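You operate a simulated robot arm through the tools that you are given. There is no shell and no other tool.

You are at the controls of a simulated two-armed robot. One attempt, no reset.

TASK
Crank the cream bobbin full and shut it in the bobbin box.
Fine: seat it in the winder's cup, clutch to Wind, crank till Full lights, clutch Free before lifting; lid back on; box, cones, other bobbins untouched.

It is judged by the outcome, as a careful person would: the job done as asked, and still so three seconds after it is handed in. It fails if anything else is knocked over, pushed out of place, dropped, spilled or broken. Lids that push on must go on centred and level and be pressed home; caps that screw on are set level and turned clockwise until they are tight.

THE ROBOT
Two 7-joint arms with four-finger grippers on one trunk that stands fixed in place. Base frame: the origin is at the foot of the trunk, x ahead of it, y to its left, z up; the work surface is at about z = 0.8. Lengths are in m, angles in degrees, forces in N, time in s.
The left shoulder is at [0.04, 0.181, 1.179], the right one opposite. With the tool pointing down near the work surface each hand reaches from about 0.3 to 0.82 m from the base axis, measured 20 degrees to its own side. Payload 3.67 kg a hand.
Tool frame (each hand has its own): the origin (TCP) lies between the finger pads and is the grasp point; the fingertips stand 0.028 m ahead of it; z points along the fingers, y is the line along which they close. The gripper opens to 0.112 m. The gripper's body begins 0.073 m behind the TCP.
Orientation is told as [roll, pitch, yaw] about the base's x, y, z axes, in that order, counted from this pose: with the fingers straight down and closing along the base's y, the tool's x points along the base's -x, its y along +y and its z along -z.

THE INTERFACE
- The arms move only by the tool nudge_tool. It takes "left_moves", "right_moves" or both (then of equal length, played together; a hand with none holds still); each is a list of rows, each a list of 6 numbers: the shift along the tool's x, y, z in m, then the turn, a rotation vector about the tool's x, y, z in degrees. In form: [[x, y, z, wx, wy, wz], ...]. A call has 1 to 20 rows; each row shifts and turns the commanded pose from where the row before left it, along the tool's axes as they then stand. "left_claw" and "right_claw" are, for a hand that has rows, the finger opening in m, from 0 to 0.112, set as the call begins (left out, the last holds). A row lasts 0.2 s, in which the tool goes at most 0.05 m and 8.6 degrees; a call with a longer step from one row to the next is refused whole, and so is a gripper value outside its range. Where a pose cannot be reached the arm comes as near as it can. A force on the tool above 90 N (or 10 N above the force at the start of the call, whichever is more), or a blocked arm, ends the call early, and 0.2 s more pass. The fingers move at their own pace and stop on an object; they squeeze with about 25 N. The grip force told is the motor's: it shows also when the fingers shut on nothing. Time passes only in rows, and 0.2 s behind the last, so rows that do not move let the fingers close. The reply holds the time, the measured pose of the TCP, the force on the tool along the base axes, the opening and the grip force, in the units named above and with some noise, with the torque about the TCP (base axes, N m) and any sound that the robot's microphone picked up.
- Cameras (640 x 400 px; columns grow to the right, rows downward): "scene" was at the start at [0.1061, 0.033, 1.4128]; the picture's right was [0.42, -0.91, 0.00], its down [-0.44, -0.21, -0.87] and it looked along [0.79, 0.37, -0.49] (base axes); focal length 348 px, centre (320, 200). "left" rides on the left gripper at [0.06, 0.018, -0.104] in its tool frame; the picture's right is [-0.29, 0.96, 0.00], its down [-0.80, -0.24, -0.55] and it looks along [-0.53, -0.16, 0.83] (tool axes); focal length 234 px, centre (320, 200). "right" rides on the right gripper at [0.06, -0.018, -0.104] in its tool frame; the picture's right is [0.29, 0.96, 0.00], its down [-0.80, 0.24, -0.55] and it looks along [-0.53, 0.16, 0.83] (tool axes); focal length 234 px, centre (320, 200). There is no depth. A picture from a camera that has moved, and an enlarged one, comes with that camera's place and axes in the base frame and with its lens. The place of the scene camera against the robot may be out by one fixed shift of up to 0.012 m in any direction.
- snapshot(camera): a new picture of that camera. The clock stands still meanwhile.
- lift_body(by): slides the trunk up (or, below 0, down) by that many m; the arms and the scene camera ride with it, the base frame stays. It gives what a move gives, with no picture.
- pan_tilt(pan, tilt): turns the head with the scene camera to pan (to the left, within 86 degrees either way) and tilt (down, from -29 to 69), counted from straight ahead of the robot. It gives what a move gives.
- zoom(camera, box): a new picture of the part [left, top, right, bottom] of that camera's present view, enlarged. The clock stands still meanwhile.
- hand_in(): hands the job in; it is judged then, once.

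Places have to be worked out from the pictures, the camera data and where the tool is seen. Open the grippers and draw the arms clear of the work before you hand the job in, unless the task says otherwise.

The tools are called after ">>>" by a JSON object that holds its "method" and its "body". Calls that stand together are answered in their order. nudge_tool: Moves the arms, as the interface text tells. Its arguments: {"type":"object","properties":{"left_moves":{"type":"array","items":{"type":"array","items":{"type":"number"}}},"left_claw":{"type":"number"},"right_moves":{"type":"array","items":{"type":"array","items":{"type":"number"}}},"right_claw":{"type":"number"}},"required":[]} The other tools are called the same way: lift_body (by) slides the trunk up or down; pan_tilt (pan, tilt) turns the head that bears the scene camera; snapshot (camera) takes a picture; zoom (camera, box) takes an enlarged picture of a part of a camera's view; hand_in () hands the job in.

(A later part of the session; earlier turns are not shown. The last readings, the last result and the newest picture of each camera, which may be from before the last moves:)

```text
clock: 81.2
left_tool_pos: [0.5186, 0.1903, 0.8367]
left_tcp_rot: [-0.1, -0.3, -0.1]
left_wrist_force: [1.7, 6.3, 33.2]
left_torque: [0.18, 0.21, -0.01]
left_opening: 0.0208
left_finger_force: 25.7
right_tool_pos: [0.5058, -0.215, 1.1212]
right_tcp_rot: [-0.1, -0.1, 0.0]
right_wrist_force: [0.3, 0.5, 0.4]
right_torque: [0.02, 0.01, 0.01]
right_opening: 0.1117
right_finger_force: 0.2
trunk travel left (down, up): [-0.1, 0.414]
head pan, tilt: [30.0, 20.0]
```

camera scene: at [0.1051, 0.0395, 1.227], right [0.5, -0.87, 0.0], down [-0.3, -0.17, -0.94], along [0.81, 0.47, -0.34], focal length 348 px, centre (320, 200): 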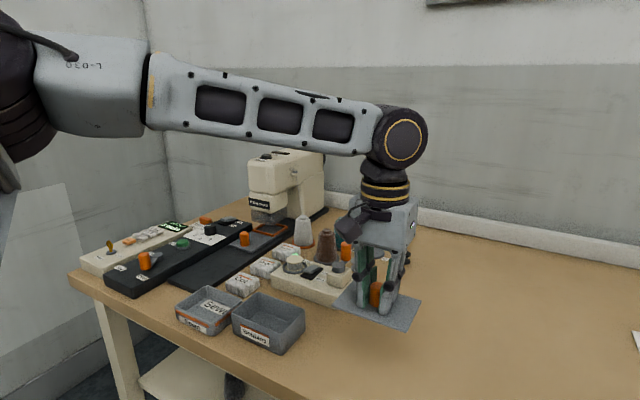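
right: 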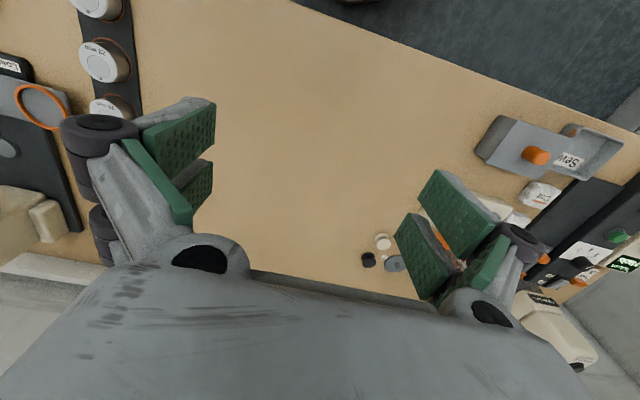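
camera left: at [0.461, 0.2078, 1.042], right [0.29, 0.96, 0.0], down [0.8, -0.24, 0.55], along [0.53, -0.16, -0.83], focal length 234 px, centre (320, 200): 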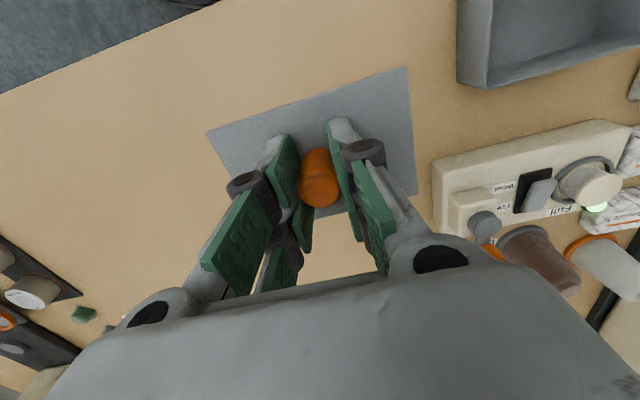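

The lid rests on the table (33 N). I ease off 3 mm, then release and rise.

>>> {"method": "nudge_tool", "body": {"left_moves": [[0, 0, -0.003, 0, 0, 0], [0, 0, 0, 0, 0, 0]]}}

>>> {"method": "nudge_tool", "body": {"left_moves": [[0, 0, 0, 0, 0, 0], [0, 0, 0, 0, 0, 0], [0, 0, 0, 0, 0, 0]], "left_claw": 0.052}}

>>> {"method": "nudge_tool", "body": {"left_moves": [[0, 0, -0.03, 0, 0, 0], [0, 0, -0.04, 0, 0, 0], [0, 0, -0.04, 0, 0, 0]]}}

>>> {"method": "snapshot", "body": {"camera": "left"}}

>>> {"method": "zoom", "body": {"camera": "scene", "box": [170, 210, 430, 390]}}

```text
clock: 81.8
left_tool_pos: [0.5192, 0.191, 0.8368]
left_tcp_rot: [0.0, -0.1, -0.2]
left_wrist_force: [5.4, 3.1, 16.7]
left_torque: [0.05, -0.66, 0.1]
left_opening: 0.0207
left_finger_force: 24.1
right_tool_pos: [0.5066, -0.2159, 1.1211]
right_tcp_rot: [-0.1, 0.0, 0.0]
right_wrist_force: [0.3, 1.0, 0.4]
right_torque: [0.0, -0.02, -0.01]
right_opening: 0.1121
right_finger_force: 0.1
trunk travel left (down, up): [-0.1, 0.414]
head pan, tilt: [30.0, 20.0]
```

```text
clock: 82.5
left_tool_pos: [0.5184, 0.1898, 0.8377]
left_tcp_rot: [0.1, 0.0, -0.1]
left_wrist_force: [-0.4, 0.6, 3.7]
left_torque: [-0.06, -0.03, 0.02]
left_opening: 0.0513
left_finger_force: 0.1
right_tool_pos: [0.5067, -0.2148, 1.1184]
right_tcp_rot: [0.0, 0.0, 0.0]
right_wrist_force: [0.1, 0.7, -1.0]
right_torque: [0.03, -0.02, -0.04]
right_opening: 0.1121
right_finger_force: 0.1
trunk travel left (down, up): [-0.1, 0.414]
head pan, tilt: [30.0, 20.0]
```

```text
clock: 83.3
left_tool_pos: [0.5185, 0.1901, 0.9487]
left_tcp_rot: [-0.1, 0.0, -0.1]
left_wrist_force: [-0.4, 0.1, -0.2]
left_torque: [0.0, 0.0, 0.01]
left_opening: 0.0522
left_finger_force: 0.0
right_tool_pos: [0.5059, -0.2159, 1.1197]
right_tcp_rot: [0.0, 0.0, 0.0]
right_wrist_force: [-0.6, -0.1, -0.1]
right_torque: [0.0, 0.0, 0.01]
right_opening: 0.1122
right_finger_force: 0.0
trunk travel left (down, up): [-0.1, 0.414]
head pan, tilt: [30.0, 20.0]
```

```text
taken
camera left: at [0.458, 0.2084, 1.0523], right [0.29, 0.96, 0.0], down [0.8, -0.24, 0.55], along [0.53, -0.16, -0.83], focal length 234 px, centre (320, 200)
```

left: 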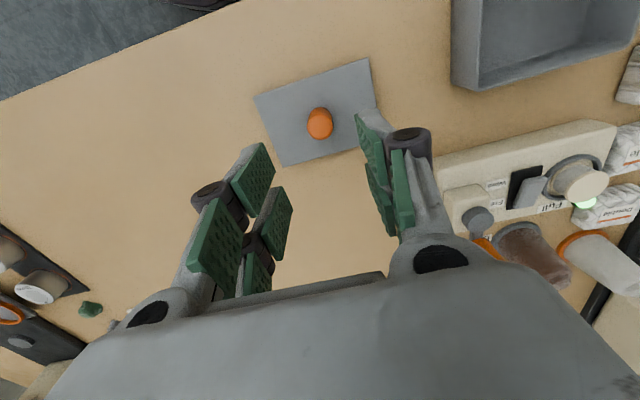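

```text
2.22 times, centred on (300, 300) of scene
camera zoom: at [0.1038, 0.0405, 1.2271], right [0.5, -0.87, 0.0], down [-0.3, -0.17, -0.94], along [0.81, 0.47, -0.34], focal length 772 px, centre (364, -22)
```

zoom: 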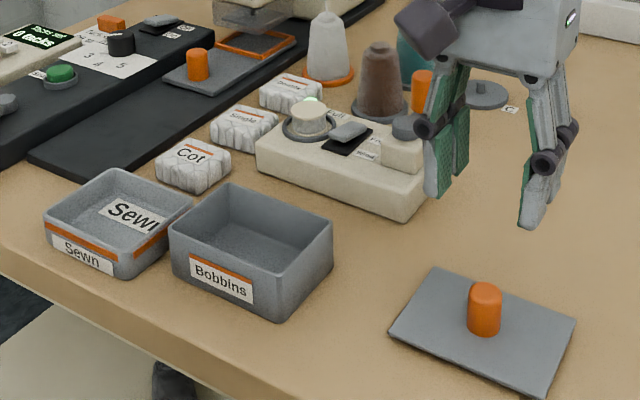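

Lid lies flat and free on the table; the box is open and unmoved. Now back to the bobbin: I rise, move above the cup and yaw to 70°.

>>> {"method": "nudge_tool", "body": {"left_moves": [[0, 0, -0.045, 0, 0, 0], [-0.0212, 0.0387, 0, 0, 0, 0], [-0.0212, 0.0387, 0, 0, 0, 0], [-0.0212, 0.0387, 0, 0, 0, 0], [-0.0212, 0.0387, 0, 0, 0, 0], [-0.0212, 0.0387, 0, 0, 0, 0], [-0.0212, 0.0387, 0, 0, 0, 0], [0, 0, 0, 0, 0, -7.78], [0, 0, 0, 0, 0, -7.78], [0, 0, 0, 0, 0, -7.78], [0, 0, 0, 0, 0, -7.78], [0, 0, 0, 0, 0, -7.78], [0, 0, 0, 0, 0, -7.78], [0, 0, 0, 0, 0, -7.78], [0, 0, 0, 0, 0, -7.78], [0, 0, 0, 0, 0, -7.78]]}}

>>> {"method": "snapshot", "body": {"camera": "left"}}

```text
clock: 86.8
left_tool_pos: [0.6481, 0.4219, 0.992]
left_tcp_rot: [0.0, -0.1, 70.1]
left_wrist_force: [-0.4, -1.0, -0.2]
left_torque: [0.0, -0.03, 0.03]
left_opening: 0.0519
left_finger_force: 0.0
right_tool_pos: [0.5079, -0.2149, 1.1193]
right_tcp_rot: [0.0, 0.0, -0.1]
right_wrist_force: [0.0, 0.0, 0.0]
right_torque: [-0.01, 0.0, 0.01]
right_opening: 0.1119
right_finger_force: 0.2
trunk travel left (down, up): [-0.1, 0.414]
head pan, tilt: [30.0, 20.0]
```

```text
taken
camera left: at [0.6099, 0.3723, 1.0961], right [-0.8, 0.6, 0.0], down [0.5, 0.67, 0.55], along [0.33, 0.44, -0.83], focal length 234 px, centre (320, 200)
```

left: 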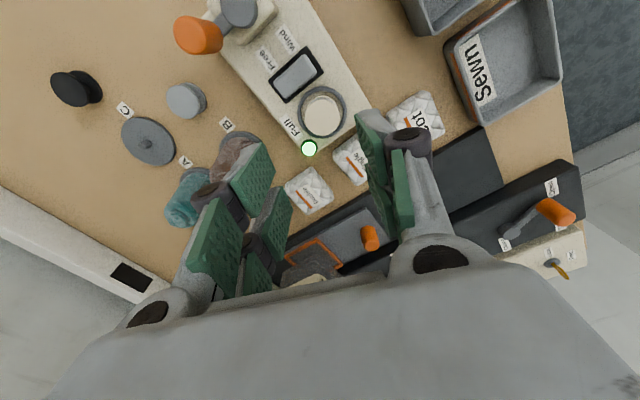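

>>> {"method": "zoom", "body": {"camera": "left", "box": [260, 60, 370, 170]}}

```text
3.64 times, centred on (315, 115) of left
camera zoom: at [0.6099, 0.3723, 1.0961], right [-0.8, 0.6, 0.0], down [0.5, 0.67, 0.55], along [0.33, 0.44, -0.83], focal length 852 px, centre (338, 509)
```

zoom: 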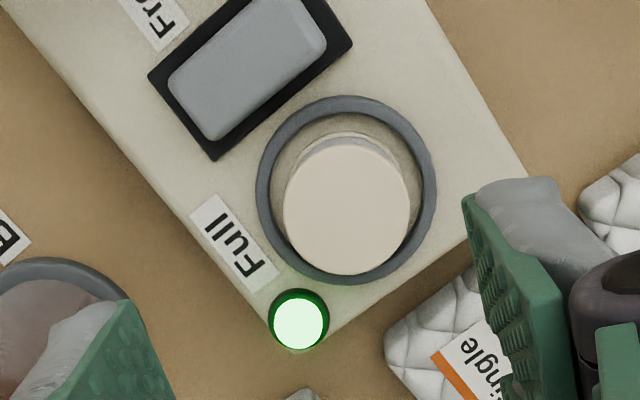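

Bobbin centre (0.6452, 0.422), unmoved in the cup. I centre on it and descend to just above.

>>> {"method": "nudge_tool", "body": {"left_moves": [[0.0008, 0.0028, 0, 0, 0, 0], [0, 0, 0.034, 0, 0, 0], [0, 0, 0.034, 0, 0, 0], [0, 0, 0.034, 0, 0, 0]]}}

>>> {"method": "zoom", "body": {"camera": "left", "box": [220, 70, 420, 260]}}

>>> {"method": "zoom", "body": {"camera": "scene", "box": [265, 220, 345, 290]}}

```text
clock: 87.8
left_tool_pos: [0.6452, 0.4214, 0.8879]
left_tcp_rot: [0.1, 0.0, 69.9]
left_wrist_force: [0.8, 0.7, -0.2]
left_torque: [0.02, 0.0, -0.01]
left_opening: 0.0521
left_finger_force: 0.1
right_tool_pos: [0.5069, -0.2148, 1.1201]
right_tcp_rot: [-0.1, 0.0, 0.0]
right_wrist_force: [0.4, -0.1, -0.6]
right_torque: [-0.03, 0.04, -0.01]
right_opening: 0.1119
right_finger_force: 0.0
trunk travel left (down, up): [-0.1, 0.414]
head pan, tilt: [30.0, 20.0]
```

```text
2.11 times, centred on (320, 165) of left
camera zoom: at [0.6078, 0.3727, 0.9923], right [-0.8, 0.6, 0.0], down [0.5, 0.67, 0.55], along [0.33, 0.44, -0.83], focal length 493 px, centre (320, 274)
```

zoom: 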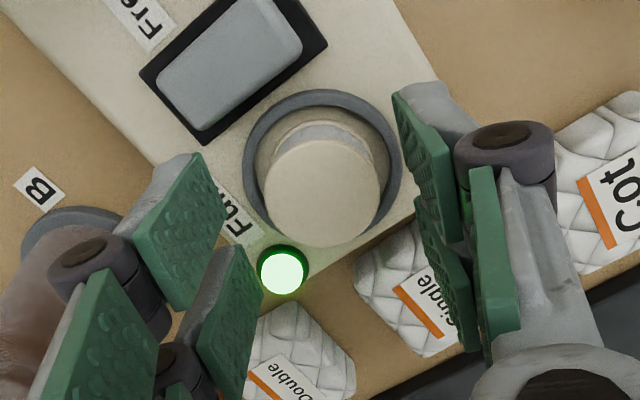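

```text
5.71 times, centred on (305, 255) of scene
camera zoom: at [0.1052, 0.0415, 1.2269], right [0.5, -0.87, 0.0], down [-0.3, -0.17, -0.94], along [0.81, 0.47, -0.34], focal length 1986 px, centre (406, -114)
```

zoom: 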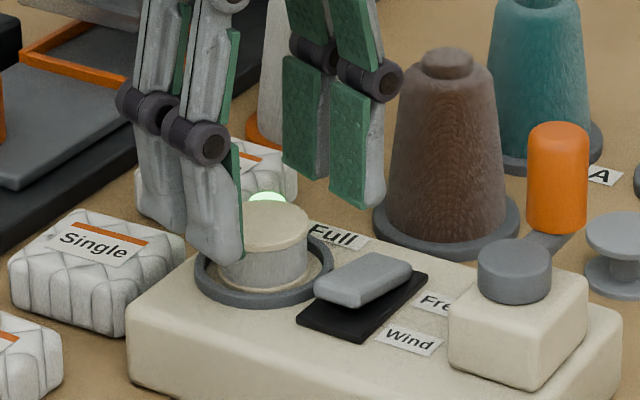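

Fingers straddle the bobbin with the far finger beside the lamp. I lower the last 9–10 mm and grip the upper flange.

>>> {"method": "nudge_tool", "body": {"left_moves": [[0, 0, 0.005, 0, 0, 0], [0, 0, 0.0045, 0, 0, 0]]}}

>>> {"method": "nudge_tool", "body": {"left_moves": [[0, 0, 0, 0, 0, 0], [0, 0, 0, 0, 0, 0], [0, 0, 0, 0, 0, 0], [0, 0, 0, 0, 0, 0]], "left_claw": 0.025}}

>>> {"method": "zoom", "body": {"camera": "scene", "box": [265, 220, 345, 290]}}

>>> {"method": "zoom", "body": {"camera": "left", "box": [220, 70, 420, 260]}}

```text
clock: 88.3
left_tool_pos: [0.6444, 0.4223, 0.8802]
left_tcp_rot: [0.0, 0.0, 70.0]
left_wrist_force: [0.1, -0.3, -0.3]
left_torque: [-0.04, -0.01, -0.02]
left_opening: 0.0518
left_finger_force: 0.0
right_tool_pos: [0.5068, -0.2166, 1.1201]
right_tcp_rot: [0.0, 0.1, 0.0]
right_wrist_force: [-0.6, 0.3, 0.5]
right_torque: [0.02, -0.02, -0.01]
right_opening: 0.1121
right_finger_force: 0.1
trunk travel left (down, up): [-0.1, 0.414]
head pan, tilt: [30.0, 20.0]
```

```text
clock: 89.3
left_tool_pos: [0.6448, 0.4226, 0.8795]
left_tcp_rot: [0.1, 0.0, 69.9]
left_wrist_force: [-0.1, 0.3, 1.0]
left_torque: [0.01, -0.02, 0.01]
left_opening: 0.0317
left_finger_force: 25.4
right_tool_pos: [0.5069, -0.2155, 1.1204]
right_tcp_rot: [0.0, 0.0, 0.0]
right_wrist_force: [0.5, 0.6, 0.9]
right_torque: [0.01, -0.03, 0.0]
right_opening: 0.112
right_finger_force: 0.0
trunk travel left (down, up): [-0.1, 0.414]
head pan, tilt: [30.0, 20.0]
```

```text
5.71 times, centred on (305, 255) of scene
camera zoom: at [0.1045, 0.0409, 1.227], right [0.5, -0.87, 0.0], down [-0.3, -0.17, -0.94], along [0.81, 0.47, -0.34], focal length 1986 px, centre (406, -114)
```

zoom: 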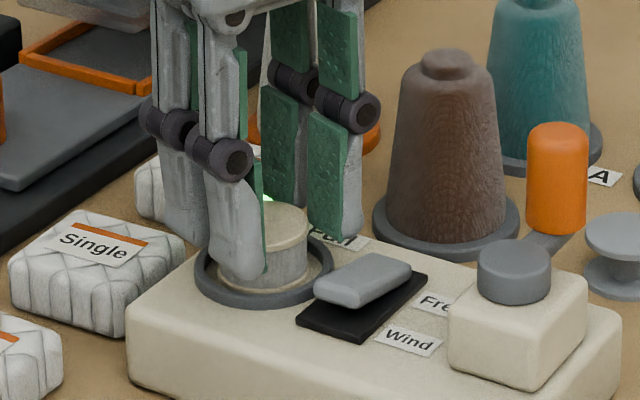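

```text
2.11 times, centred on (320, 165) of left
camera zoom: at [0.6071, 0.3727, 0.9843], right [-0.8, 0.6, 0.0], down [0.5, 0.67, 0.55], along [0.33, 0.44, -0.83], focal length 493 px, centre (320, 274)
```

zoom: 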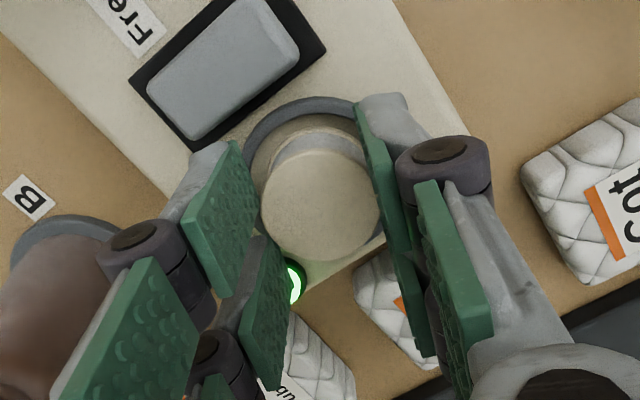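

Gripped. I lift gently 2 cm first and check.

>>> {"method": "nudge_tool", "body": {"left_moves": [[0, 0, -0.006, 0, 0, 0], [0, 0, -0.008, 0, 0, 0], [0, 0, -0.012, 0, 0, 0]]}}

>>> {"method": "zoom", "body": {"camera": "scene", "box": [265, 210, 345, 290]}}

```text
clock: 90.2
left_tool_pos: [0.644, 0.4223, 0.9066]
left_tcp_rot: [0.0, 0.0, 69.9]
left_wrist_force: [-1.0, -0.7, 0.4]
left_torque: [0.01, -0.01, 0.02]
left_opening: 0.0319
left_finger_force: 24.9
right_tool_pos: [0.507, -0.2151, 1.1197]
right_tcp_rot: [0.0, 0.1, 0.0]
right_wrist_force: [0.0, -0.1, 0.9]
right_torque: [-0.02, 0.0, 0.01]
right_opening: 0.112
right_finger_force: 0.0
trunk travel left (down, up): [-0.1, 0.414]
head pan, tilt: [30.0, 20.0]
```

```text
5.00 times, centred on (305, 250) of scene
camera zoom: at [0.1043, 0.0407, 1.2271], right [0.5, -0.87, 0.0], down [-0.3, -0.17, -0.94], along [0.81, 0.47, -0.34], focal length 1738 px, centre (395, -50)
```

zoom: 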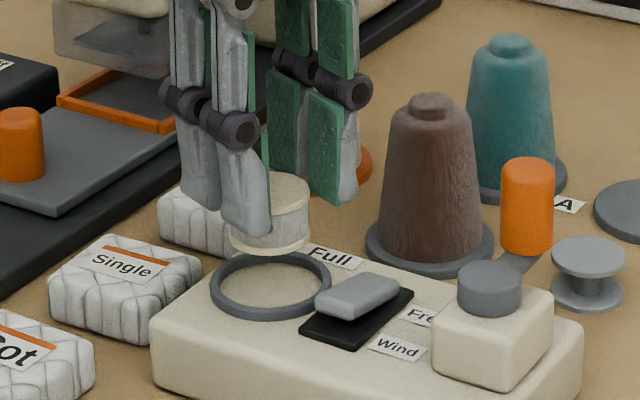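

The full bobbin is out of the cup and level. I raise it, yaw back to 0° and carry it over the open box.

>>> {"method": "nudge_tool", "body": {"left_moves": [[0, 0, -0.03, 0, 0, 0], [0, 0, -0.03, 0, 0, 0], [0, 0, 0, 0, 0, 7.78], [0, 0, 0, 0, 0, 7.78], [0, 0, 0, 0, 0, 7.78], [0, 0, 0, 0, 0, 7.78], [0, 0, 0, 0, 0, 7.78], [0, 0, 0, 0, 0, 7.78], [0, 0, 0, 0, 0, 7.78], [0, 0, 0, 0, 0, 7.78], [0, 0, 0, 0, 0, 7.78], [0.0379, -0.0121, 0, 0, 0, 0], [0.0379, -0.0121, 0, 0, 0, 0], [0.0379, -0.0121, 0, 0, 0, 0], [0.0379, -0.0121, 0, 0, 0, 0]]}}

>>> {"method": "snapshot", "body": {"camera": "left"}}

>>> {"method": "snapshot", "body": {"camera": "scene"}}

```text
clock: 93.3
left_tool_pos: [0.4921, 0.3733, 0.9657]
left_tcp_rot: [0.0, 0.0, -0.2]
left_wrist_force: [-1.0, -0.2, 0.3]
left_torque: [0.0, -0.02, 0.0]
left_opening: 0.0318
left_finger_force: 25.3
right_tool_pos: [0.5055, -0.2142, 1.1207]
right_tcp_rot: [0.0, -0.1, 0.0]
right_wrist_force: [0.0, 0.0, -0.3]
right_torque: [-0.01, 0.0, 0.0]
right_opening: 0.1122
right_finger_force: 0.0
trunk travel left (down, up): [-0.1, 0.414]
head pan, tilt: [30.0, 20.0]
```

```text
taken
camera left: at [0.4315, 0.3926, 1.0717], right [0.29, 0.96, 0.0], down [0.8, -0.24, 0.55], along [0.53, -0.16, -0.83], focal length 234 px, centre (320, 200)
```

left: 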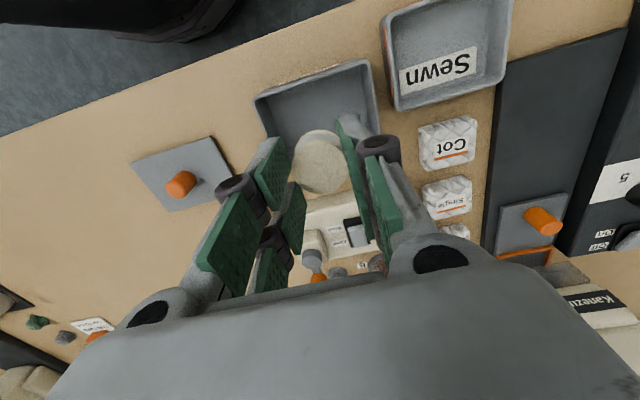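

```text
taken
camera scene: at [0.1034, 0.041, 1.2271], right [0.5, -0.87, 0.0], down [-0.3, -0.17, -0.94], along [0.81, 0.47, -0.34], focal length 348 px, centre (320, 200)
```

scene: 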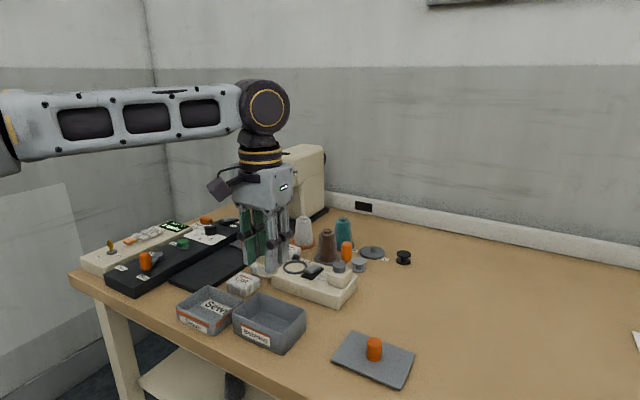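

I zoom in to measure the open box's rim before lowering the bobbin in.

>>> {"method": "zoom", "body": {"camera": "left", "box": [240, 50, 400, 210]}}

>>> {"method": "zoom", "body": {"camera": "scene", "box": [220, 230, 320, 360]}}

```text
2.50 times, centred on (320, 130) of left
camera zoom: at [0.4315, 0.3926, 1.0717], right [0.29, 0.96, 0.0], down [0.8, -0.24, 0.55], along [0.53, -0.16, -0.83], focal length 585 px, centre (320, 375)
```

zoom: 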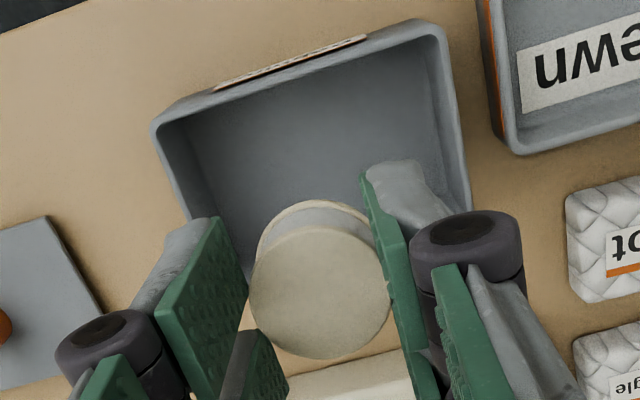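

```text
3.08 times, centred on (270, 295) of scene
camera zoom: at [0.1034, 0.041, 1.2271], right [0.5, -0.87, 0.0], down [-0.3, -0.17, -0.94], along [0.81, 0.47, -0.34], focal length 1069 px, centre (474, -92)
```

zoom: 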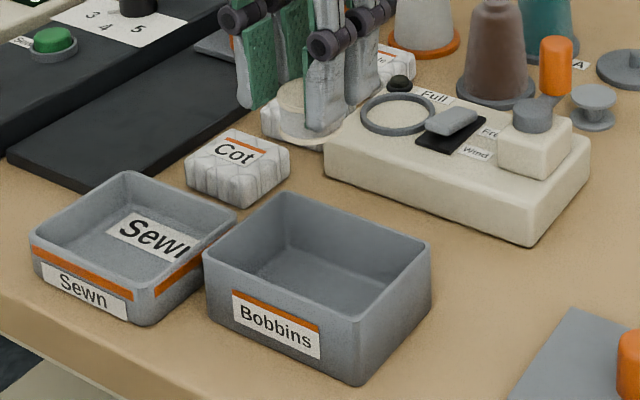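

The box's inside is about 67×100 mm, centred at (0.4925, 0.3735), and empty. I lower the bobbin straight down to just above the floor.

>>> {"method": "nudge_tool", "body": {"left_moves": [[0, 0, 0.028, 0, 0, 0], [0, 0, 0.028, 0, 0, 0], [0, 0, 0.028, 0, 0, 0], [0, 0, 0.025, 0, 0, 0]]}}

>>> {"method": "zoom", "body": {"camera": "scene", "box": [210, 240, 320, 360]}}

>>> {"method": "snapshot", "body": {"camera": "left"}}

```text
clock: 94.3
left_tool_pos: [0.4922, 0.3747, 0.8571]
left_tcp_rot: [0.1, 0.0, -0.1]
left_wrist_force: [0.7, 0.9, -0.1]
left_torque: [-0.01, 0.01, 0.0]
left_opening: 0.0318
left_finger_force: 25.6
right_tool_pos: [0.5073, -0.215, 1.1203]
right_tcp_rot: [0.1, 0.0, 0.0]
right_wrist_force: [0.2, 0.0, 0.6]
right_torque: [0.0, -0.01, 0.02]
right_opening: 0.112
right_finger_force: 0.1
trunk travel left (down, up): [-0.1, 0.414]
head pan, tilt: [30.0, 20.0]
```

```text
3.33 times, centred on (265, 300) of scene
camera zoom: at [0.1048, 0.0411, 1.227], right [0.5, -0.87, 0.0], down [-0.3, -0.17, -0.94], along [0.81, 0.47, -0.34], focal length 1158 px, centre (503, -133)
```

zoom: 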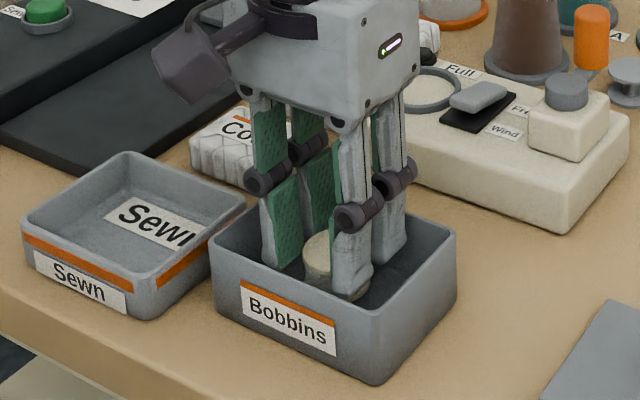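

```text
taken
camera left: at [0.4328, 0.3934, 0.9618], right [0.29, 0.96, 0.0], down [0.8, -0.24, 0.55], along [0.53, -0.16, -0.83], focal length 234 px, centre (320, 200)
```

left: 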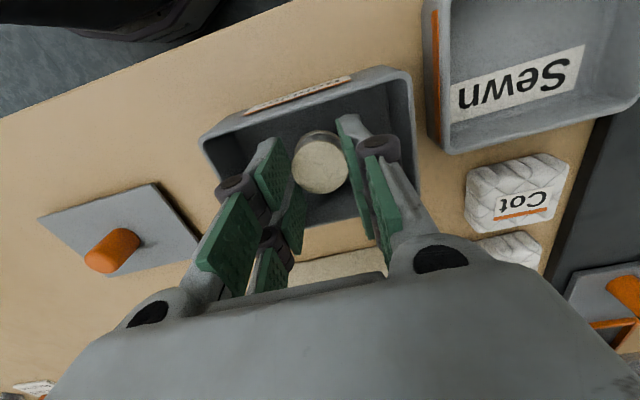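

Inside the box with clearance all around. I feel for the floor in small steps.

>>> {"method": "nudge_tool", "body": {"left_moves": [[0, 0, 0.002, 0, 0, 0], [0, 0, 0.002, 0, 0, 0], [0, 0, 0.002, 0, 0, 0]]}}

>>> {"method": "nudge_tool", "body": {"left_moves": [[0, 0, 0.0015, 0, 0, 0], [0, 0, 0.001, 0, 0, 0]]}}

```text
clock: 95.2
left_tool_pos: [0.4928, 0.3756, 0.852]
left_tcp_rot: [0.0, 0.1, 0.0]
left_wrist_force: [0.6, -0.4, -0.1]
left_torque: [-0.04, 0.02, -0.01]
left_opening: 0.0316
left_finger_force: 25.1
right_tool_pos: [0.5065, -0.216, 1.12]
right_tcp_rot: [0.0, 0.0, 0.0]
right_wrist_force: [-0.4, -0.6, -0.6]
right_torque: [-0.01, 0.0, -0.03]
right_opening: 0.1119
right_finger_force: 0.0
trunk travel left (down, up): [-0.1, 0.414]
head pan, tilt: [30.0, 20.0]
```

```text
clock: 95.8
left_tool_pos: [0.4933, 0.3745, 0.8491]
left_tcp_rot: [0.0, 0.0, -0.1]
left_wrist_force: [0.4, 0.4, 0.5]
left_torque: [0.03, -0.01, 0.01]
left_opening: 0.0315
left_finger_force: 24.6
right_tool_pos: [0.5069, -0.2151, 1.1201]
right_tcp_rot: [0.0, 0.0, 0.0]
right_wrist_force: [0.6, -0.4, 0.7]
right_torque: [0.01, 0.02, 0.0]
right_opening: 0.112
right_finger_force: 0.1
trunk travel left (down, up): [-0.1, 0.414]
head pan, tilt: [30.0, 20.0]
```

>>> {"method": "nudge_tool", "body": {"left_moves": [[0, 0, 0.001, 0, 0, 0], [0, 0, 0.001, 0, 0, 0]]}}

>>> {"method": "nudge_tool", "body": {"left_moves": [[0, 0, 0.001, 0, 0, 0], [0, 0, 0.001, 0, 0, 0]]}}

```text
clock: 96.3
left_tool_pos: [0.4922, 0.3733, 0.8492]
left_tcp_rot: [0.1, -0.1, -0.1]
left_wrist_force: [0.5, 2.4, 12.7]
left_torque: [0.06, 0.0, 0.0]
left_opening: 0.0317
left_finger_force: 24.5
right_tool_pos: [0.5058, -0.2162, 1.1217]
right_tcp_rot: [0.1, 0.0, 0.0]
right_wrist_force: [-0.6, 0.3, -0.1]
right_torque: [-0.01, 0.01, 0.01]
right_opening: 0.1119
right_finger_force: 0.0
trunk travel left (down, up): [-0.1, 0.414]
head pan, tilt: [30.0, 20.0]
```

```text
clock: 97.0
left_tool_pos: [0.4928, 0.3738, 0.8455]
left_tcp_rot: [0.1, -0.1, -0.1]
left_wrist_force: [3.4, 2.3, 19.0]
left_torque: [0.05, -0.14, 0.0]
left_opening: 0.0317
left_finger_force: 24.9
right_tool_pos: [0.506, -0.2163, 1.1207]
right_tcp_rot: [0.0, 0.0, 0.0]
right_wrist_force: [0.6, 0.5, -0.4]
right_torque: [0.04, 0.01, -0.03]
right_opening: 0.1119
right_finger_force: 0.1
trunk travel left (down, up): [-0.1, 0.414]
head pan, tilt: [30.0, 20.0]
```

On the floor (19 N). I ease off 2.5 mm, open the fingers moderately and rise straight out.

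>>> {"method": "nudge_tool", "body": {"left_moves": [[0, 0, -0.0025, 0, 0, 0], [0, 0, 0, 0, 0, 0]]}}

>>> {"method": "nudge_tool", "body": {"left_moves": [[0, 0, 0, 0, 0, 0], [0, 0, 0, 0, 0, 0], [0, 0, 0, 0, 0, 0]], "left_claw": 0.05}}

>>> {"method": "nudge_tool", "body": {"left_moves": [[0, 0, -0.02, 0, 0, 0], [0, 0, -0.035, 0, 0, 0], [0, 0, -0.035, 0, 0, 0]]}}

>>> {"method": "snapshot", "body": {"camera": "left"}}

>>> {"method": "zoom", "body": {"camera": "scene", "box": [160, 220, 440, 400]}}

```text
clock: 97.5
left_tool_pos: [0.4915, 0.3744, 0.847]
left_tcp_rot: [0.0, 0.2, -0.1]
left_wrist_force: [0.9, -1.2, 2.7]
left_torque: [-0.05, -0.06, 0.0]
left_opening: 0.0316
left_finger_force: 25.3
right_tool_pos: [0.5072, -0.2155, 1.1199]
right_tcp_rot: [0.0, 0.0, 0.0]
right_wrist_force: [-0.8, -0.5, -0.5]
right_torque: [-0.01, 0.03, 0.03]
right_opening: 0.112
right_finger_force: 0.1
trunk travel left (down, up): [-0.1, 0.414]
head pan, tilt: [30.0, 20.0]
```

```text
clock: 98.3
left_tool_pos: [0.4913, 0.3748, 0.8471]
left_tcp_rot: [0.0, 0.1, -0.1]
left_wrist_force: [0.5, 0.2, 0.3]
left_torque: [-0.02, 0.01, 0.0]
left_opening: 0.0504
left_finger_force: 0.1
right_tool_pos: [0.5066, -0.2162, 1.1196]
right_tcp_rot: [0.0, 0.0, 0.0]
right_wrist_force: [0.0, -0.1, 0.3]
right_torque: [-0.01, 0.02, -0.04]
right_opening: 0.1119
right_finger_force: 0.1
trunk travel left (down, up): [-0.1, 0.414]
head pan, tilt: [30.0, 20.0]
```

```text
clock: 99.2
left_tool_pos: [0.4906, 0.3731, 0.9378]
left_tcp_rot: [0.0, 0.0, -0.1]
left_wrist_force: [-0.1, -0.2, 0.5]
left_torque: [0.02, 0.0, 0.04]
left_opening: 0.0499
left_finger_force: 0.0
right_tool_pos: [0.5075, -0.2159, 1.1203]
right_tcp_rot: [0.1, 0.0, -0.1]
right_wrist_force: [-0.3, 0.5, 0.1]
right_torque: [0.04, -0.02, 0.02]
right_opening: 0.1122
right_finger_force: 0.0
trunk travel left (down, up): [-0.1, 0.414]
head pan, tilt: [30.0, 20.0]
```

```text
taken
camera left: at [0.4314, 0.3927, 1.0424], right [0.29, 0.96, 0.0], down [0.8, -0.24, 0.55], along [0.53, -0.16, -0.83], focal length 234 px, centre (320, 200)
```

left: 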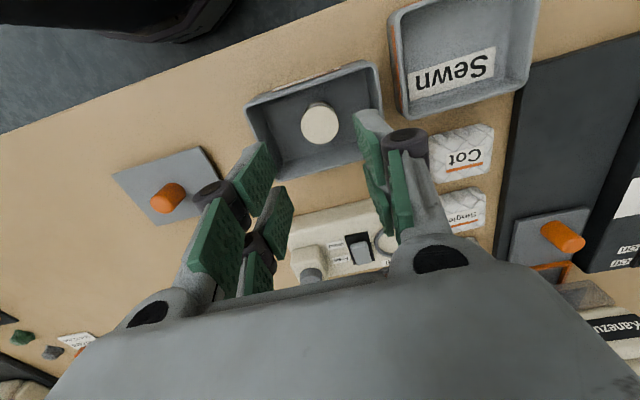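

```text
2.22 times, centred on (300, 310) of scene
camera zoom: at [0.1041, 0.0405, 1.2271], right [0.5, -0.87, 0.0], down [-0.3, -0.17, -0.94], along [0.81, 0.47, -0.34], focal length 772 px, centre (364, -44)
```

zoom: 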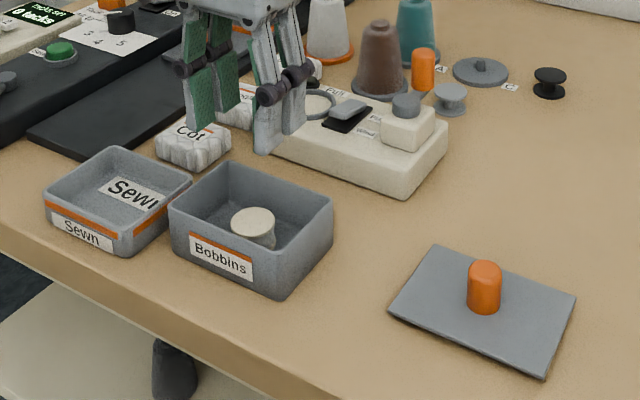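

The bobbin stands upright in the box. I zoom on the box to re-measure its rim for the lid.

>>> {"method": "zoom", "body": {"camera": "left", "box": [230, 45, 400, 195]}}

>>> {"method": "zoom", "body": {"camera": "left", "box": [100, 130, 240, 250]}}

```text
2.67 times, centred on (315, 120) of left
camera zoom: at [0.4314, 0.3927, 1.0424], right [0.29, 0.96, 0.0], down [0.8, -0.24, 0.55], along [0.53, -0.16, -0.83], focal length 624 px, centre (333, 413)
```

zoom: 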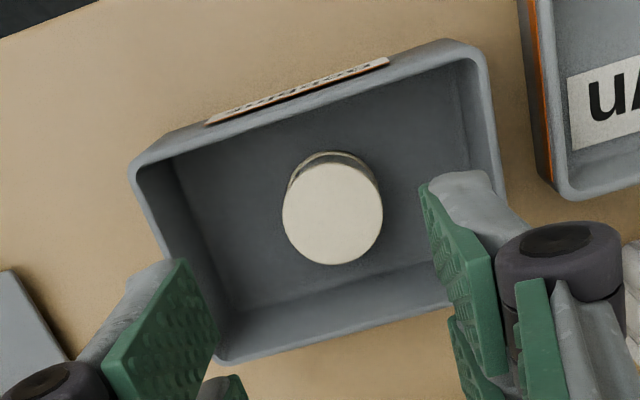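

```text
3.33 times, centred on (170, 190) of left
camera zoom: at [0.4314, 0.3927, 1.0424], right [0.29, 0.96, 0.0], down [0.8, -0.24, 0.55], along [0.53, -0.16, -0.83], focal length 781 px, centre (820, 233)
```

zoom: 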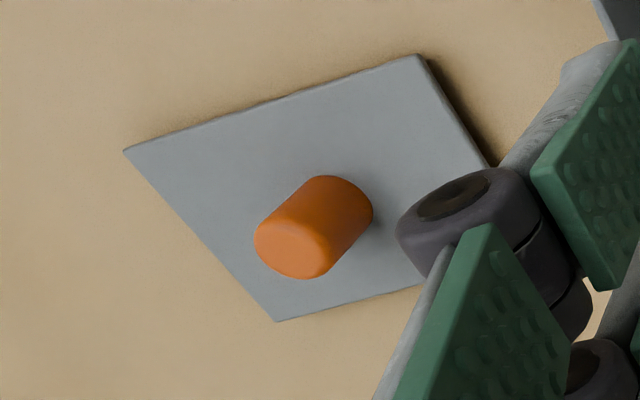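

Box rim is where it was. Now I go back to the lid on the table, above its knob.

>>> {"method": "nudge_tool", "body": {"left_moves": [[-0.00705, -0.0458, 0, 0, 0, 0], [-0.00705, -0.0458, 0, 0, 0, 0], [-0.00705, -0.0458, 0, 0, 0, 0], [-0.00705, -0.0458, 0, 0, 0, 0], [0, 0, 0.025, 0, 0, 0]], "left_claw": 0.052}}

>>> {"method": "zoom", "body": {"camera": "left", "box": [220, 60, 420, 250]}}

```text
clock: 100.3
left_tool_pos: [0.5194, 0.1921, 0.9118]
left_tcp_rot: [-0.2, 0.2, -0.1]
left_wrist_force: [-0.5, 0.3, -0.1]
left_torque: [-0.03, 0.0, -0.04]
left_opening: 0.052
left_finger_force: 0.1
right_tool_pos: [0.5068, -0.2141, 1.1196]
right_tcp_rot: [-0.1, 0.1, 0.1]
right_wrist_force: [-0.5, -0.2, 0.4]
right_torque: [-0.02, 0.02, 0.0]
right_opening: 0.112
right_finger_force: 0.1
trunk travel left (down, up): [-0.1, 0.414]
head pan, tilt: [30.0, 20.0]
```

```text
2.11 times, centred on (320, 155) of left
camera zoom: at [0.4595, 0.2104, 1.0159], right [0.29, 0.96, 0.0], down [0.8, -0.24, 0.55], along [0.53, -0.16, -0.83], focal length 493 px, centre (320, 295)
```

zoom: 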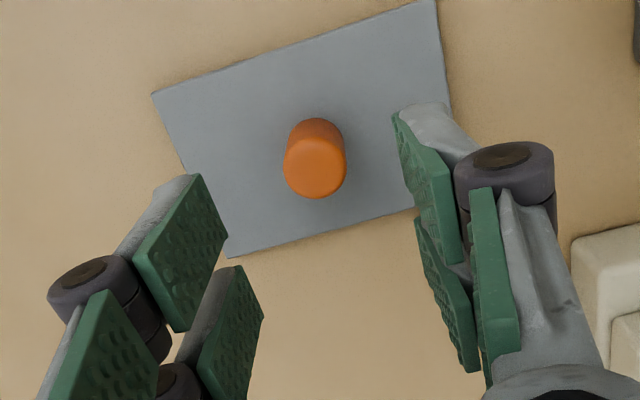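

The knob is at (0.5196, 0.190), lid square to the axes. I descend and grip it again at the same height as before.

>>> {"method": "nudge_tool", "body": {"left_moves": [[0.0002, -0.0011, 0.024, 0, 0, 0], [0.0002, -0.001, 0.024, 0, 0, 0], [0, 0, 0.0235, 0, 0, 0]]}}

>>> {"method": "nudge_tool", "body": {"left_moves": [[0, 0, 0, 0, 0, 0], [0, 0, 0, 0, 0, 0], [0, 0, 0, 0, 0, 0], [0, 0, 0, 0, 0, 0]], "left_claw": 0.014}}

>>> {"method": "zoom", "body": {"camera": "left", "box": [220, 60, 420, 250]}}

>>> {"method": "zoom", "body": {"camera": "scene", "box": [310, 270, 450, 390]}}

```text
clock: 101.2
left_tool_pos: [0.5206, 0.1879, 0.8403]
left_tcp_rot: [0.1, 0.1, 0.0]
left_wrist_force: [-0.4, -0.4, -0.3]
left_torque: [0.02, 0.01, 0.01]
left_opening: 0.0516
left_finger_force: 0.0
right_tool_pos: [0.5088, -0.2143, 1.12]
right_tcp_rot: [0.0, 0.0, 0.0]
right_wrist_force: [0.3, 0.1, 0.0]
right_torque: [0.03, 0.03, 0.01]
right_opening: 0.1122
right_finger_force: 0.1
trunk travel left (down, up): [-0.1, 0.414]
head pan, tilt: [30.0, 20.0]
```

```text
clock: 102.2
left_tool_pos: [0.5191, 0.1882, 0.8406]
left_tcp_rot: [-0.1, 0.1, -0.1]
left_wrist_force: [0.0, 0.4, -0.8]
left_torque: [0.0, 0.04, 0.0]
left_opening: 0.0204
left_finger_force: 25.0
right_tool_pos: [0.5067, -0.2159, 1.1204]
right_tcp_rot: [0.0, 0.0, 0.0]
right_wrist_force: [-0.1, -0.5, -0.3]
right_torque: [0.03, -0.03, 0.02]
right_opening: 0.1119
right_finger_force: 0.1
trunk travel left (down, up): [-0.1, 0.414]
head pan, tilt: [30.0, 20.0]
```

```text
2.11 times, centred on (320, 155) of left
camera zoom: at [0.4595, 0.207, 0.9451], right [0.29, 0.96, 0.0], down [0.8, -0.24, 0.55], along [0.53, -0.16, -0.83], focal length 493 px, centre (320, 295)
```

zoom: 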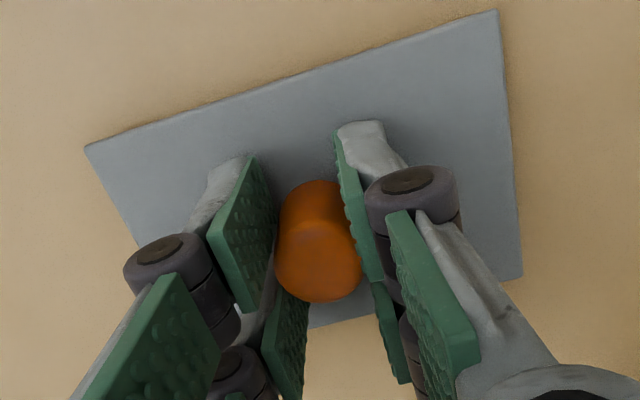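

```text
3.33 times, centred on (380, 330) of scene
camera zoom: at [0.1045, 0.0409, 1.227], right [0.5, -0.87, 0.0], down [-0.3, -0.17, -0.94], along [0.81, 0.47, -0.34], focal length 1158 px, centre (120, -233)
```

zoom: 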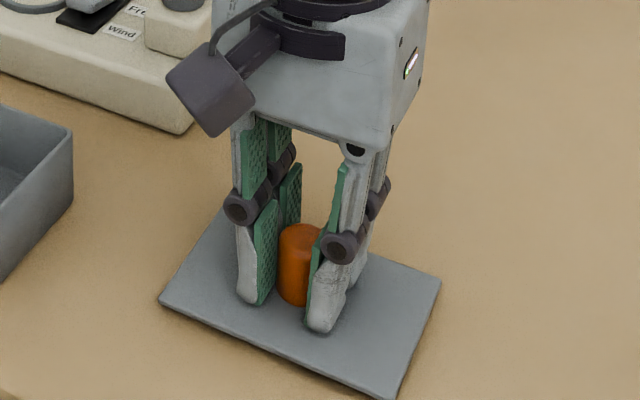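

Lid gripped, square to the hand. I lift it and carry it back above the box.

>>> {"method": "nudge_tool", "body": {"left_moves": [[0, 0, -0.02, 0, 0, 0], [0, 0, -0.04, 0, 0, 0], [0, 0, -0.04, 0, 0, 0], [0.00675, 0.0464, 0, 0, 0, 0], [0.00675, 0.0464, 0, 0, 0, 0], [0.00675, 0.0464, 0, 0, 0, 0], [0.00675, 0.0464, 0, 0, 0, 0], [0, 0, 0, 0, 0, 0]]}}

>>> {"method": "snapshot", "body": {"camera": "left"}}

>>> {"method": "zoom", "body": {"camera": "scene", "box": [200, 230, 330, 360]}}

```text
clock: 104.0
left_tool_pos: [0.4938, 0.3735, 0.9405]
left_tcp_rot: [0.1, 0.1, -0.3]
left_wrist_force: [-0.3, -0.2, -0.4]
left_torque: [0.01, 0.04, 0.03]
left_opening: 0.0206
left_finger_force: 24.9
right_tool_pos: [0.5072, -0.2157, 1.1192]
right_tcp_rot: [0.1, 0.0, -0.1]
right_wrist_force: [0.3, -0.4, -0.5]
right_torque: [0.04, 0.05, 0.0]
right_opening: 0.112
right_finger_force: 0.0
trunk travel left (down, up): [-0.1, 0.414]
head pan, tilt: [30.0, 20.0]
```

```text
taken
camera left: at [0.434, 0.3911, 1.0457], right [0.29, 0.96, 0.0], down [0.8, -0.24, 0.55], along [0.53, -0.16, -0.83], focal length 234 px, centre (320, 200)
```

left: 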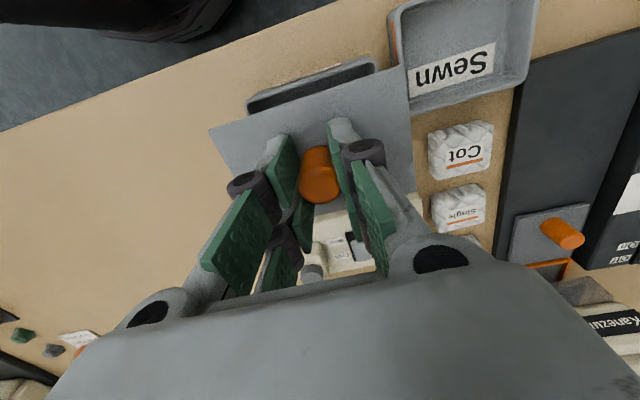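

```text
3.08 times, centred on (265, 295) of scene
camera zoom: at [0.1049, 0.0399, 1.227], right [0.5, -0.87, 0.0], down [-0.3, -0.17, -0.94], along [0.81, 0.47, -0.34], focal length 1069 px, centre (489, -92)
```

zoom: 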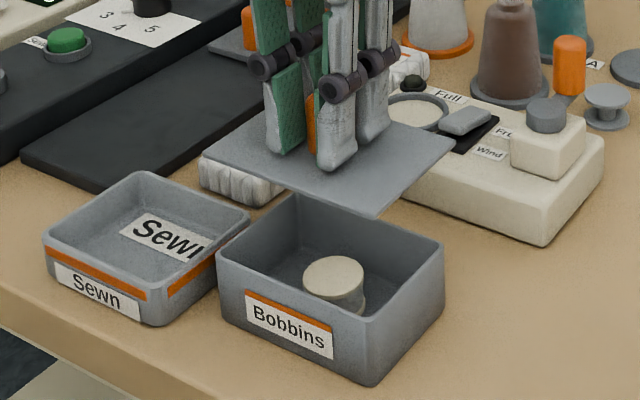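

I lower the lid to about 12 mm above the rim, the same height as just after removal, so I can compare with that earlier picture.

>>> {"method": "nudge_tool", "body": {"left_moves": [[0.0007, 0, 0.026, 0, 0, 0], [0.0007, 0, 0.0255, 0, 0, 0], [0, 0, 0, 0, 0, 0]]}}

>>> {"method": "zoom", "body": {"camera": "scene", "box": [210, 250, 330, 360]}}

>>> {"method": "zoom", "body": {"camera": "left", "box": [200, 40, 440, 230]}}

```text
clock: 104.8
left_tool_pos: [0.4915, 0.3749, 0.8902]
left_tcp_rot: [0.0, 0.1, -0.1]
left_wrist_force: [0.6, 0.0, -0.9]
left_torque: [0.04, -0.01, -0.02]
left_opening: 0.0205
left_finger_force: 24.5
right_tool_pos: [0.5075, -0.2159, 1.1199]
right_tcp_rot: [0.0, 0.0, 0.0]
right_wrist_force: [-1.0, 0.4, -0.3]
right_torque: [0.0, -0.02, 0.02]
right_opening: 0.1122
right_finger_force: 0.1
trunk travel left (down, up): [-0.1, 0.414]
head pan, tilt: [30.0, 20.0]
```

```text
3.64 times, centred on (270, 305) of scene
camera zoom: at [0.1044, 0.0408, 1.2271], right [0.5, -0.87, 0.0], down [-0.3, -0.17, -0.94], along [0.81, 0.47, -0.34], focal length 1264 px, centre (502, -182)
```

zoom: 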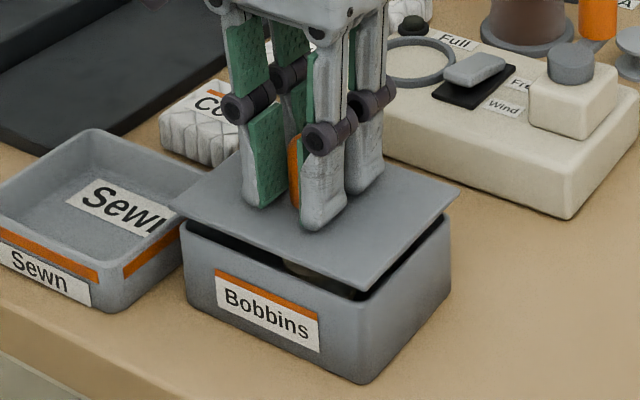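

```text
2.11 times, centred on (320, 135) of left
camera zoom: at [0.4313, 0.3926, 0.9937], right [0.29, 0.96, 0.0], down [0.8, -0.24, 0.55], along [0.53, -0.16, -0.83], focal length 493 px, centre (320, 337)
```

zoom: 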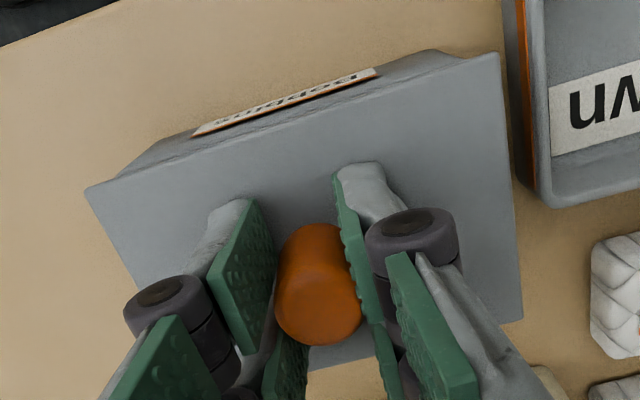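

It matches the reference picture closely. I lower in small steps, watching force and alignment.

>>> {"method": "nudge_tool", "body": {"left_moves": [[0, 0, 0.003, 0, 0, 0], [0, 0, 0.003, 0, 0, 0], [0, 0, 0, 0, 0, 0]]}}

>>> {"method": "zoom", "body": {"camera": "scene", "box": [210, 250, 330, 360]}}

```text
clock: 105.5
left_tool_pos: [0.4915, 0.3739, 0.8832]
left_tcp_rot: [0.0, 0.1, -0.1]
left_wrist_force: [-0.4, 0.1, 0.1]
left_torque: [-0.05, -0.01, 0.01]
left_opening: 0.0207
left_finger_force: 25.1
right_tool_pos: [0.5072, -0.2153, 1.12]
right_tcp_rot: [0.0, -0.1, 0.0]
right_wrist_force: [-0.2, 0.0, -0.3]
right_torque: [-0.03, 0.03, 0.0]
right_opening: 0.1121
right_finger_force: 0.0
trunk travel left (down, up): [-0.1, 0.414]
head pan, tilt: [30.0, 20.0]
```

```text
3.64 times, centred on (270, 305) of scene
camera zoom: at [0.1045, 0.041, 1.227], right [0.5, -0.87, 0.0], down [-0.3, -0.17, -0.94], along [0.81, 0.47, -0.34], focal length 1264 px, centre (502, -182)
```

zoom: 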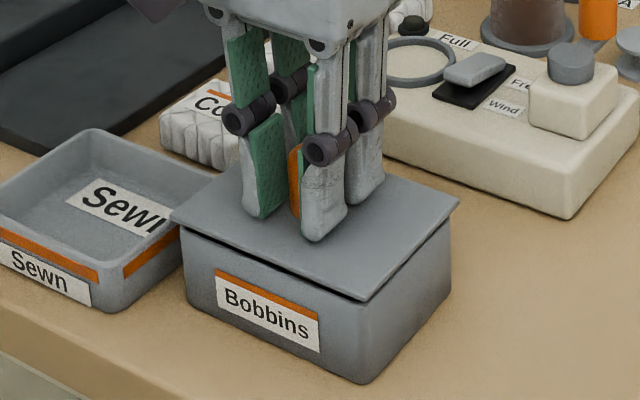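

Well aligned, a few mm to go. I press on in 1.5–2 mm steps, listening for the snap.

>>> {"method": "nudge_tool", "body": {"left_moves": [[0, 0, 0.002, 0, 0, 0], [0, 0, 0.002, 0, 0, 0], [0, 0, 0.002, 0, 0, 0]]}}

>>> {"method": "nudge_tool", "body": {"left_moves": [[0, 0, 0.0015, 0, 0, 0], [0, 0, 0.0015, 0, 0, 0]]}}

>>> {"method": "zoom", "body": {"camera": "scene", "box": [210, 250, 330, 360]}}

```text
clock: 106.3
left_tool_pos: [0.4926, 0.3744, 0.8803]
left_tcp_rot: [0.1, -0.2, -0.1]
left_wrist_force: [0.1, 2.4, 12.1]
left_torque: [0.02, 0.5, 0.02]
left_opening: 0.0208
left_finger_force: 24.5
right_tool_pos: [0.507, -0.216, 1.1211]
right_tcp_rot: [0.0, 0.1, 0.0]
right_wrist_force: [-0.4, -0.3, 1.2]
right_torque: [0.01, -0.03, 0.02]
right_opening: 0.1119
right_finger_force: 0.1
trunk travel left (down, up): [-0.1, 0.414]
head pan, tilt: [30.0, 20.0]
```

```text
clock: 107.0
left_tool_pos: [0.4903, 0.3757, 0.8752]
left_tcp_rot: [0.1, -0.2, 0.0]
left_wrist_force: [2.6, 5.5, 23.0]
left_torque: [0.11, -0.07, 0.06]
left_opening: 0.0214
left_finger_force: 25.2
right_tool_pos: [0.5051, -0.2146, 1.1206]
right_tcp_rot: [0.0, 0.0, 0.0]
right_wrist_force: [0.4, 1.6, 0.4]
right_torque: [0.02, 0.03, 0.03]
right_opening: 0.1119
right_finger_force: 0.0
trunk travel left (down, up): [-0.1, 0.414]
head pan, tilt: [30.0, 20.0]
```

```text
3.64 times, centred on (270, 305) of scene
camera zoom: at [0.1033, 0.0404, 1.2272], right [0.5, -0.87, 0.0], down [-0.3, -0.17, -0.94], along [0.81, 0.47, -0.34], focal length 1264 px, centre (502, -182)
```

zoom: 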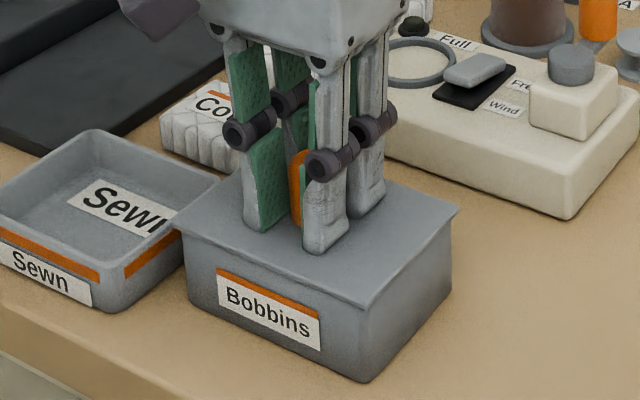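

The lid looks nearly seated but I heard no snap yet; I press harder in small steps.

>>> {"method": "nudge_tool", "body": {"left_moves": [[0, 0, 0.002, 0, 0, 0], [0, 0, 0.002, 0, 0, 0]]}}

```text
clock: 107.5
left_tool_pos: [0.4906, 0.3739, 0.8761]
left_tcp_rot: [0.1, -0.6, 0.0]
left_wrist_force: [5.4, 15.3, 54.6]
left_torque: [0.34, 0.76, 0.0]
left_opening: 0.0208
left_finger_force: 25.0
right_tool_pos: [0.504, -0.2172, 1.1215]
right_tcp_rot: [0.1, -0.2, 0.0]
right_wrist_force: [-0.5, 0.2, 0.3]
right_torque: [-0.05, 0.02, -0.01]
right_opening: 0.1121
right_finger_force: 0.1
trunk travel left (down, up): [-0.1, 0.414]
head pan, tilt: [30.0, 20.0]
```

55 N and no snap. I look closely at the lid's seam all around before pressing more.

>>> {"method": "zoom", "body": {"camera": "scene", "box": [250, 290, 310, 350]}}

>>> {"method": "zoom", "body": {"camera": "left", "box": [200, 40, 440, 230]}}

>>> {"method": "zoom", "body": {"camera": "scene", "box": [225, 290, 285, 350]}}

```text
6.67 times, centred on (280, 320) of scene
camera zoom: at [0.1012, 0.0397, 1.2277], right [0.5, -0.87, 0.0], down [-0.29, -0.17, -0.94], along [0.81, 0.47, -0.34], focal length 2317 px, centre (587, -600)
```

zoom: 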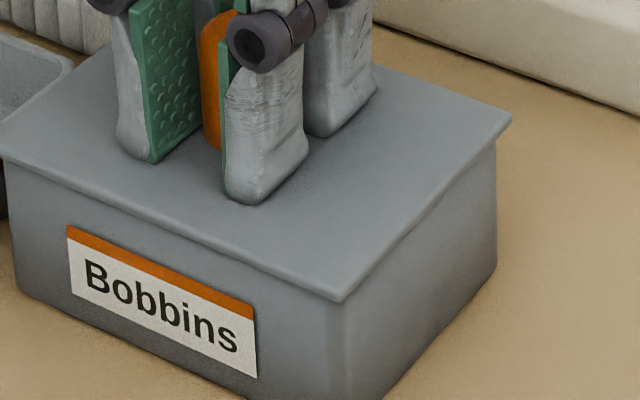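

```text
2.11 times, centred on (320, 135) of left
camera zoom: at [0.4297, 0.3924, 0.9793], right [0.29, 0.96, 0.01], down [0.79, -0.24, 0.56], along [0.54, -0.16, -0.83], focal length 493 px, centre (320, 337)
```

zoom: 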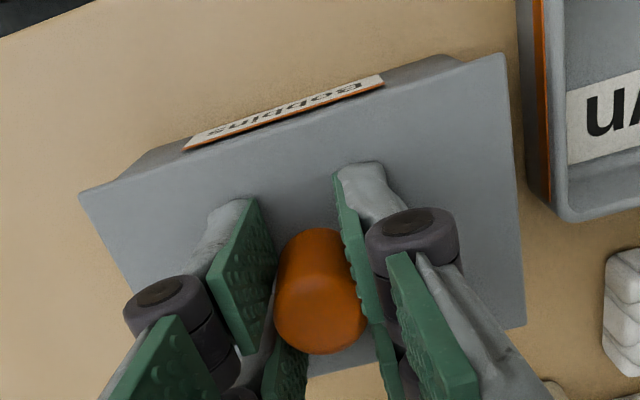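

```text
6.67 times, centred on (255, 320) of scene
camera zoom: at [0.1012, 0.0397, 1.2277], right [0.5, -0.87, 0.0], down [-0.29, -0.17, -0.94], along [0.81, 0.47, -0.34], focal length 2317 px, centre (753, -600)
```

zoom: 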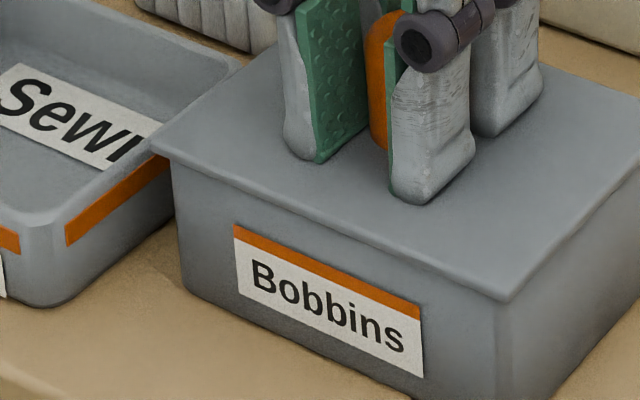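

The seam looks closed, but to be sure it is pressed home I offset the sideways load slightly and press a little harder (staying under 90 N).

>>> {"method": "nudge_tool", "body": {"left_moves": [[-0.0005, 0.0015, 0.001, 0, 0, 0], [0, 0, 0.001, 0, 0, 0]]}}

```text
clock: 108.2
left_tool_pos: [0.4901, 0.3747, 0.8757]
left_tcp_rot: [0.2, -0.7, -0.2]
left_wrist_force: [0.7, 10.6, 62.6]
left_torque: [0.17, 1.31, 0.14]
left_opening: 0.0207
left_finger_force: 25.1
right_tool_pos: [0.5024, -0.216, 1.1221]
right_tcp_rot: [0.0, -0.2, 0.0]
right_wrist_force: [0.3, 0.0, 0.4]
right_torque: [0.01, 0.0, 0.0]
right_opening: 0.1122
right_finger_force: 0.1
trunk travel left (down, up): [-0.1, 0.414]
head pan, tilt: [30.0, 20.0]
```

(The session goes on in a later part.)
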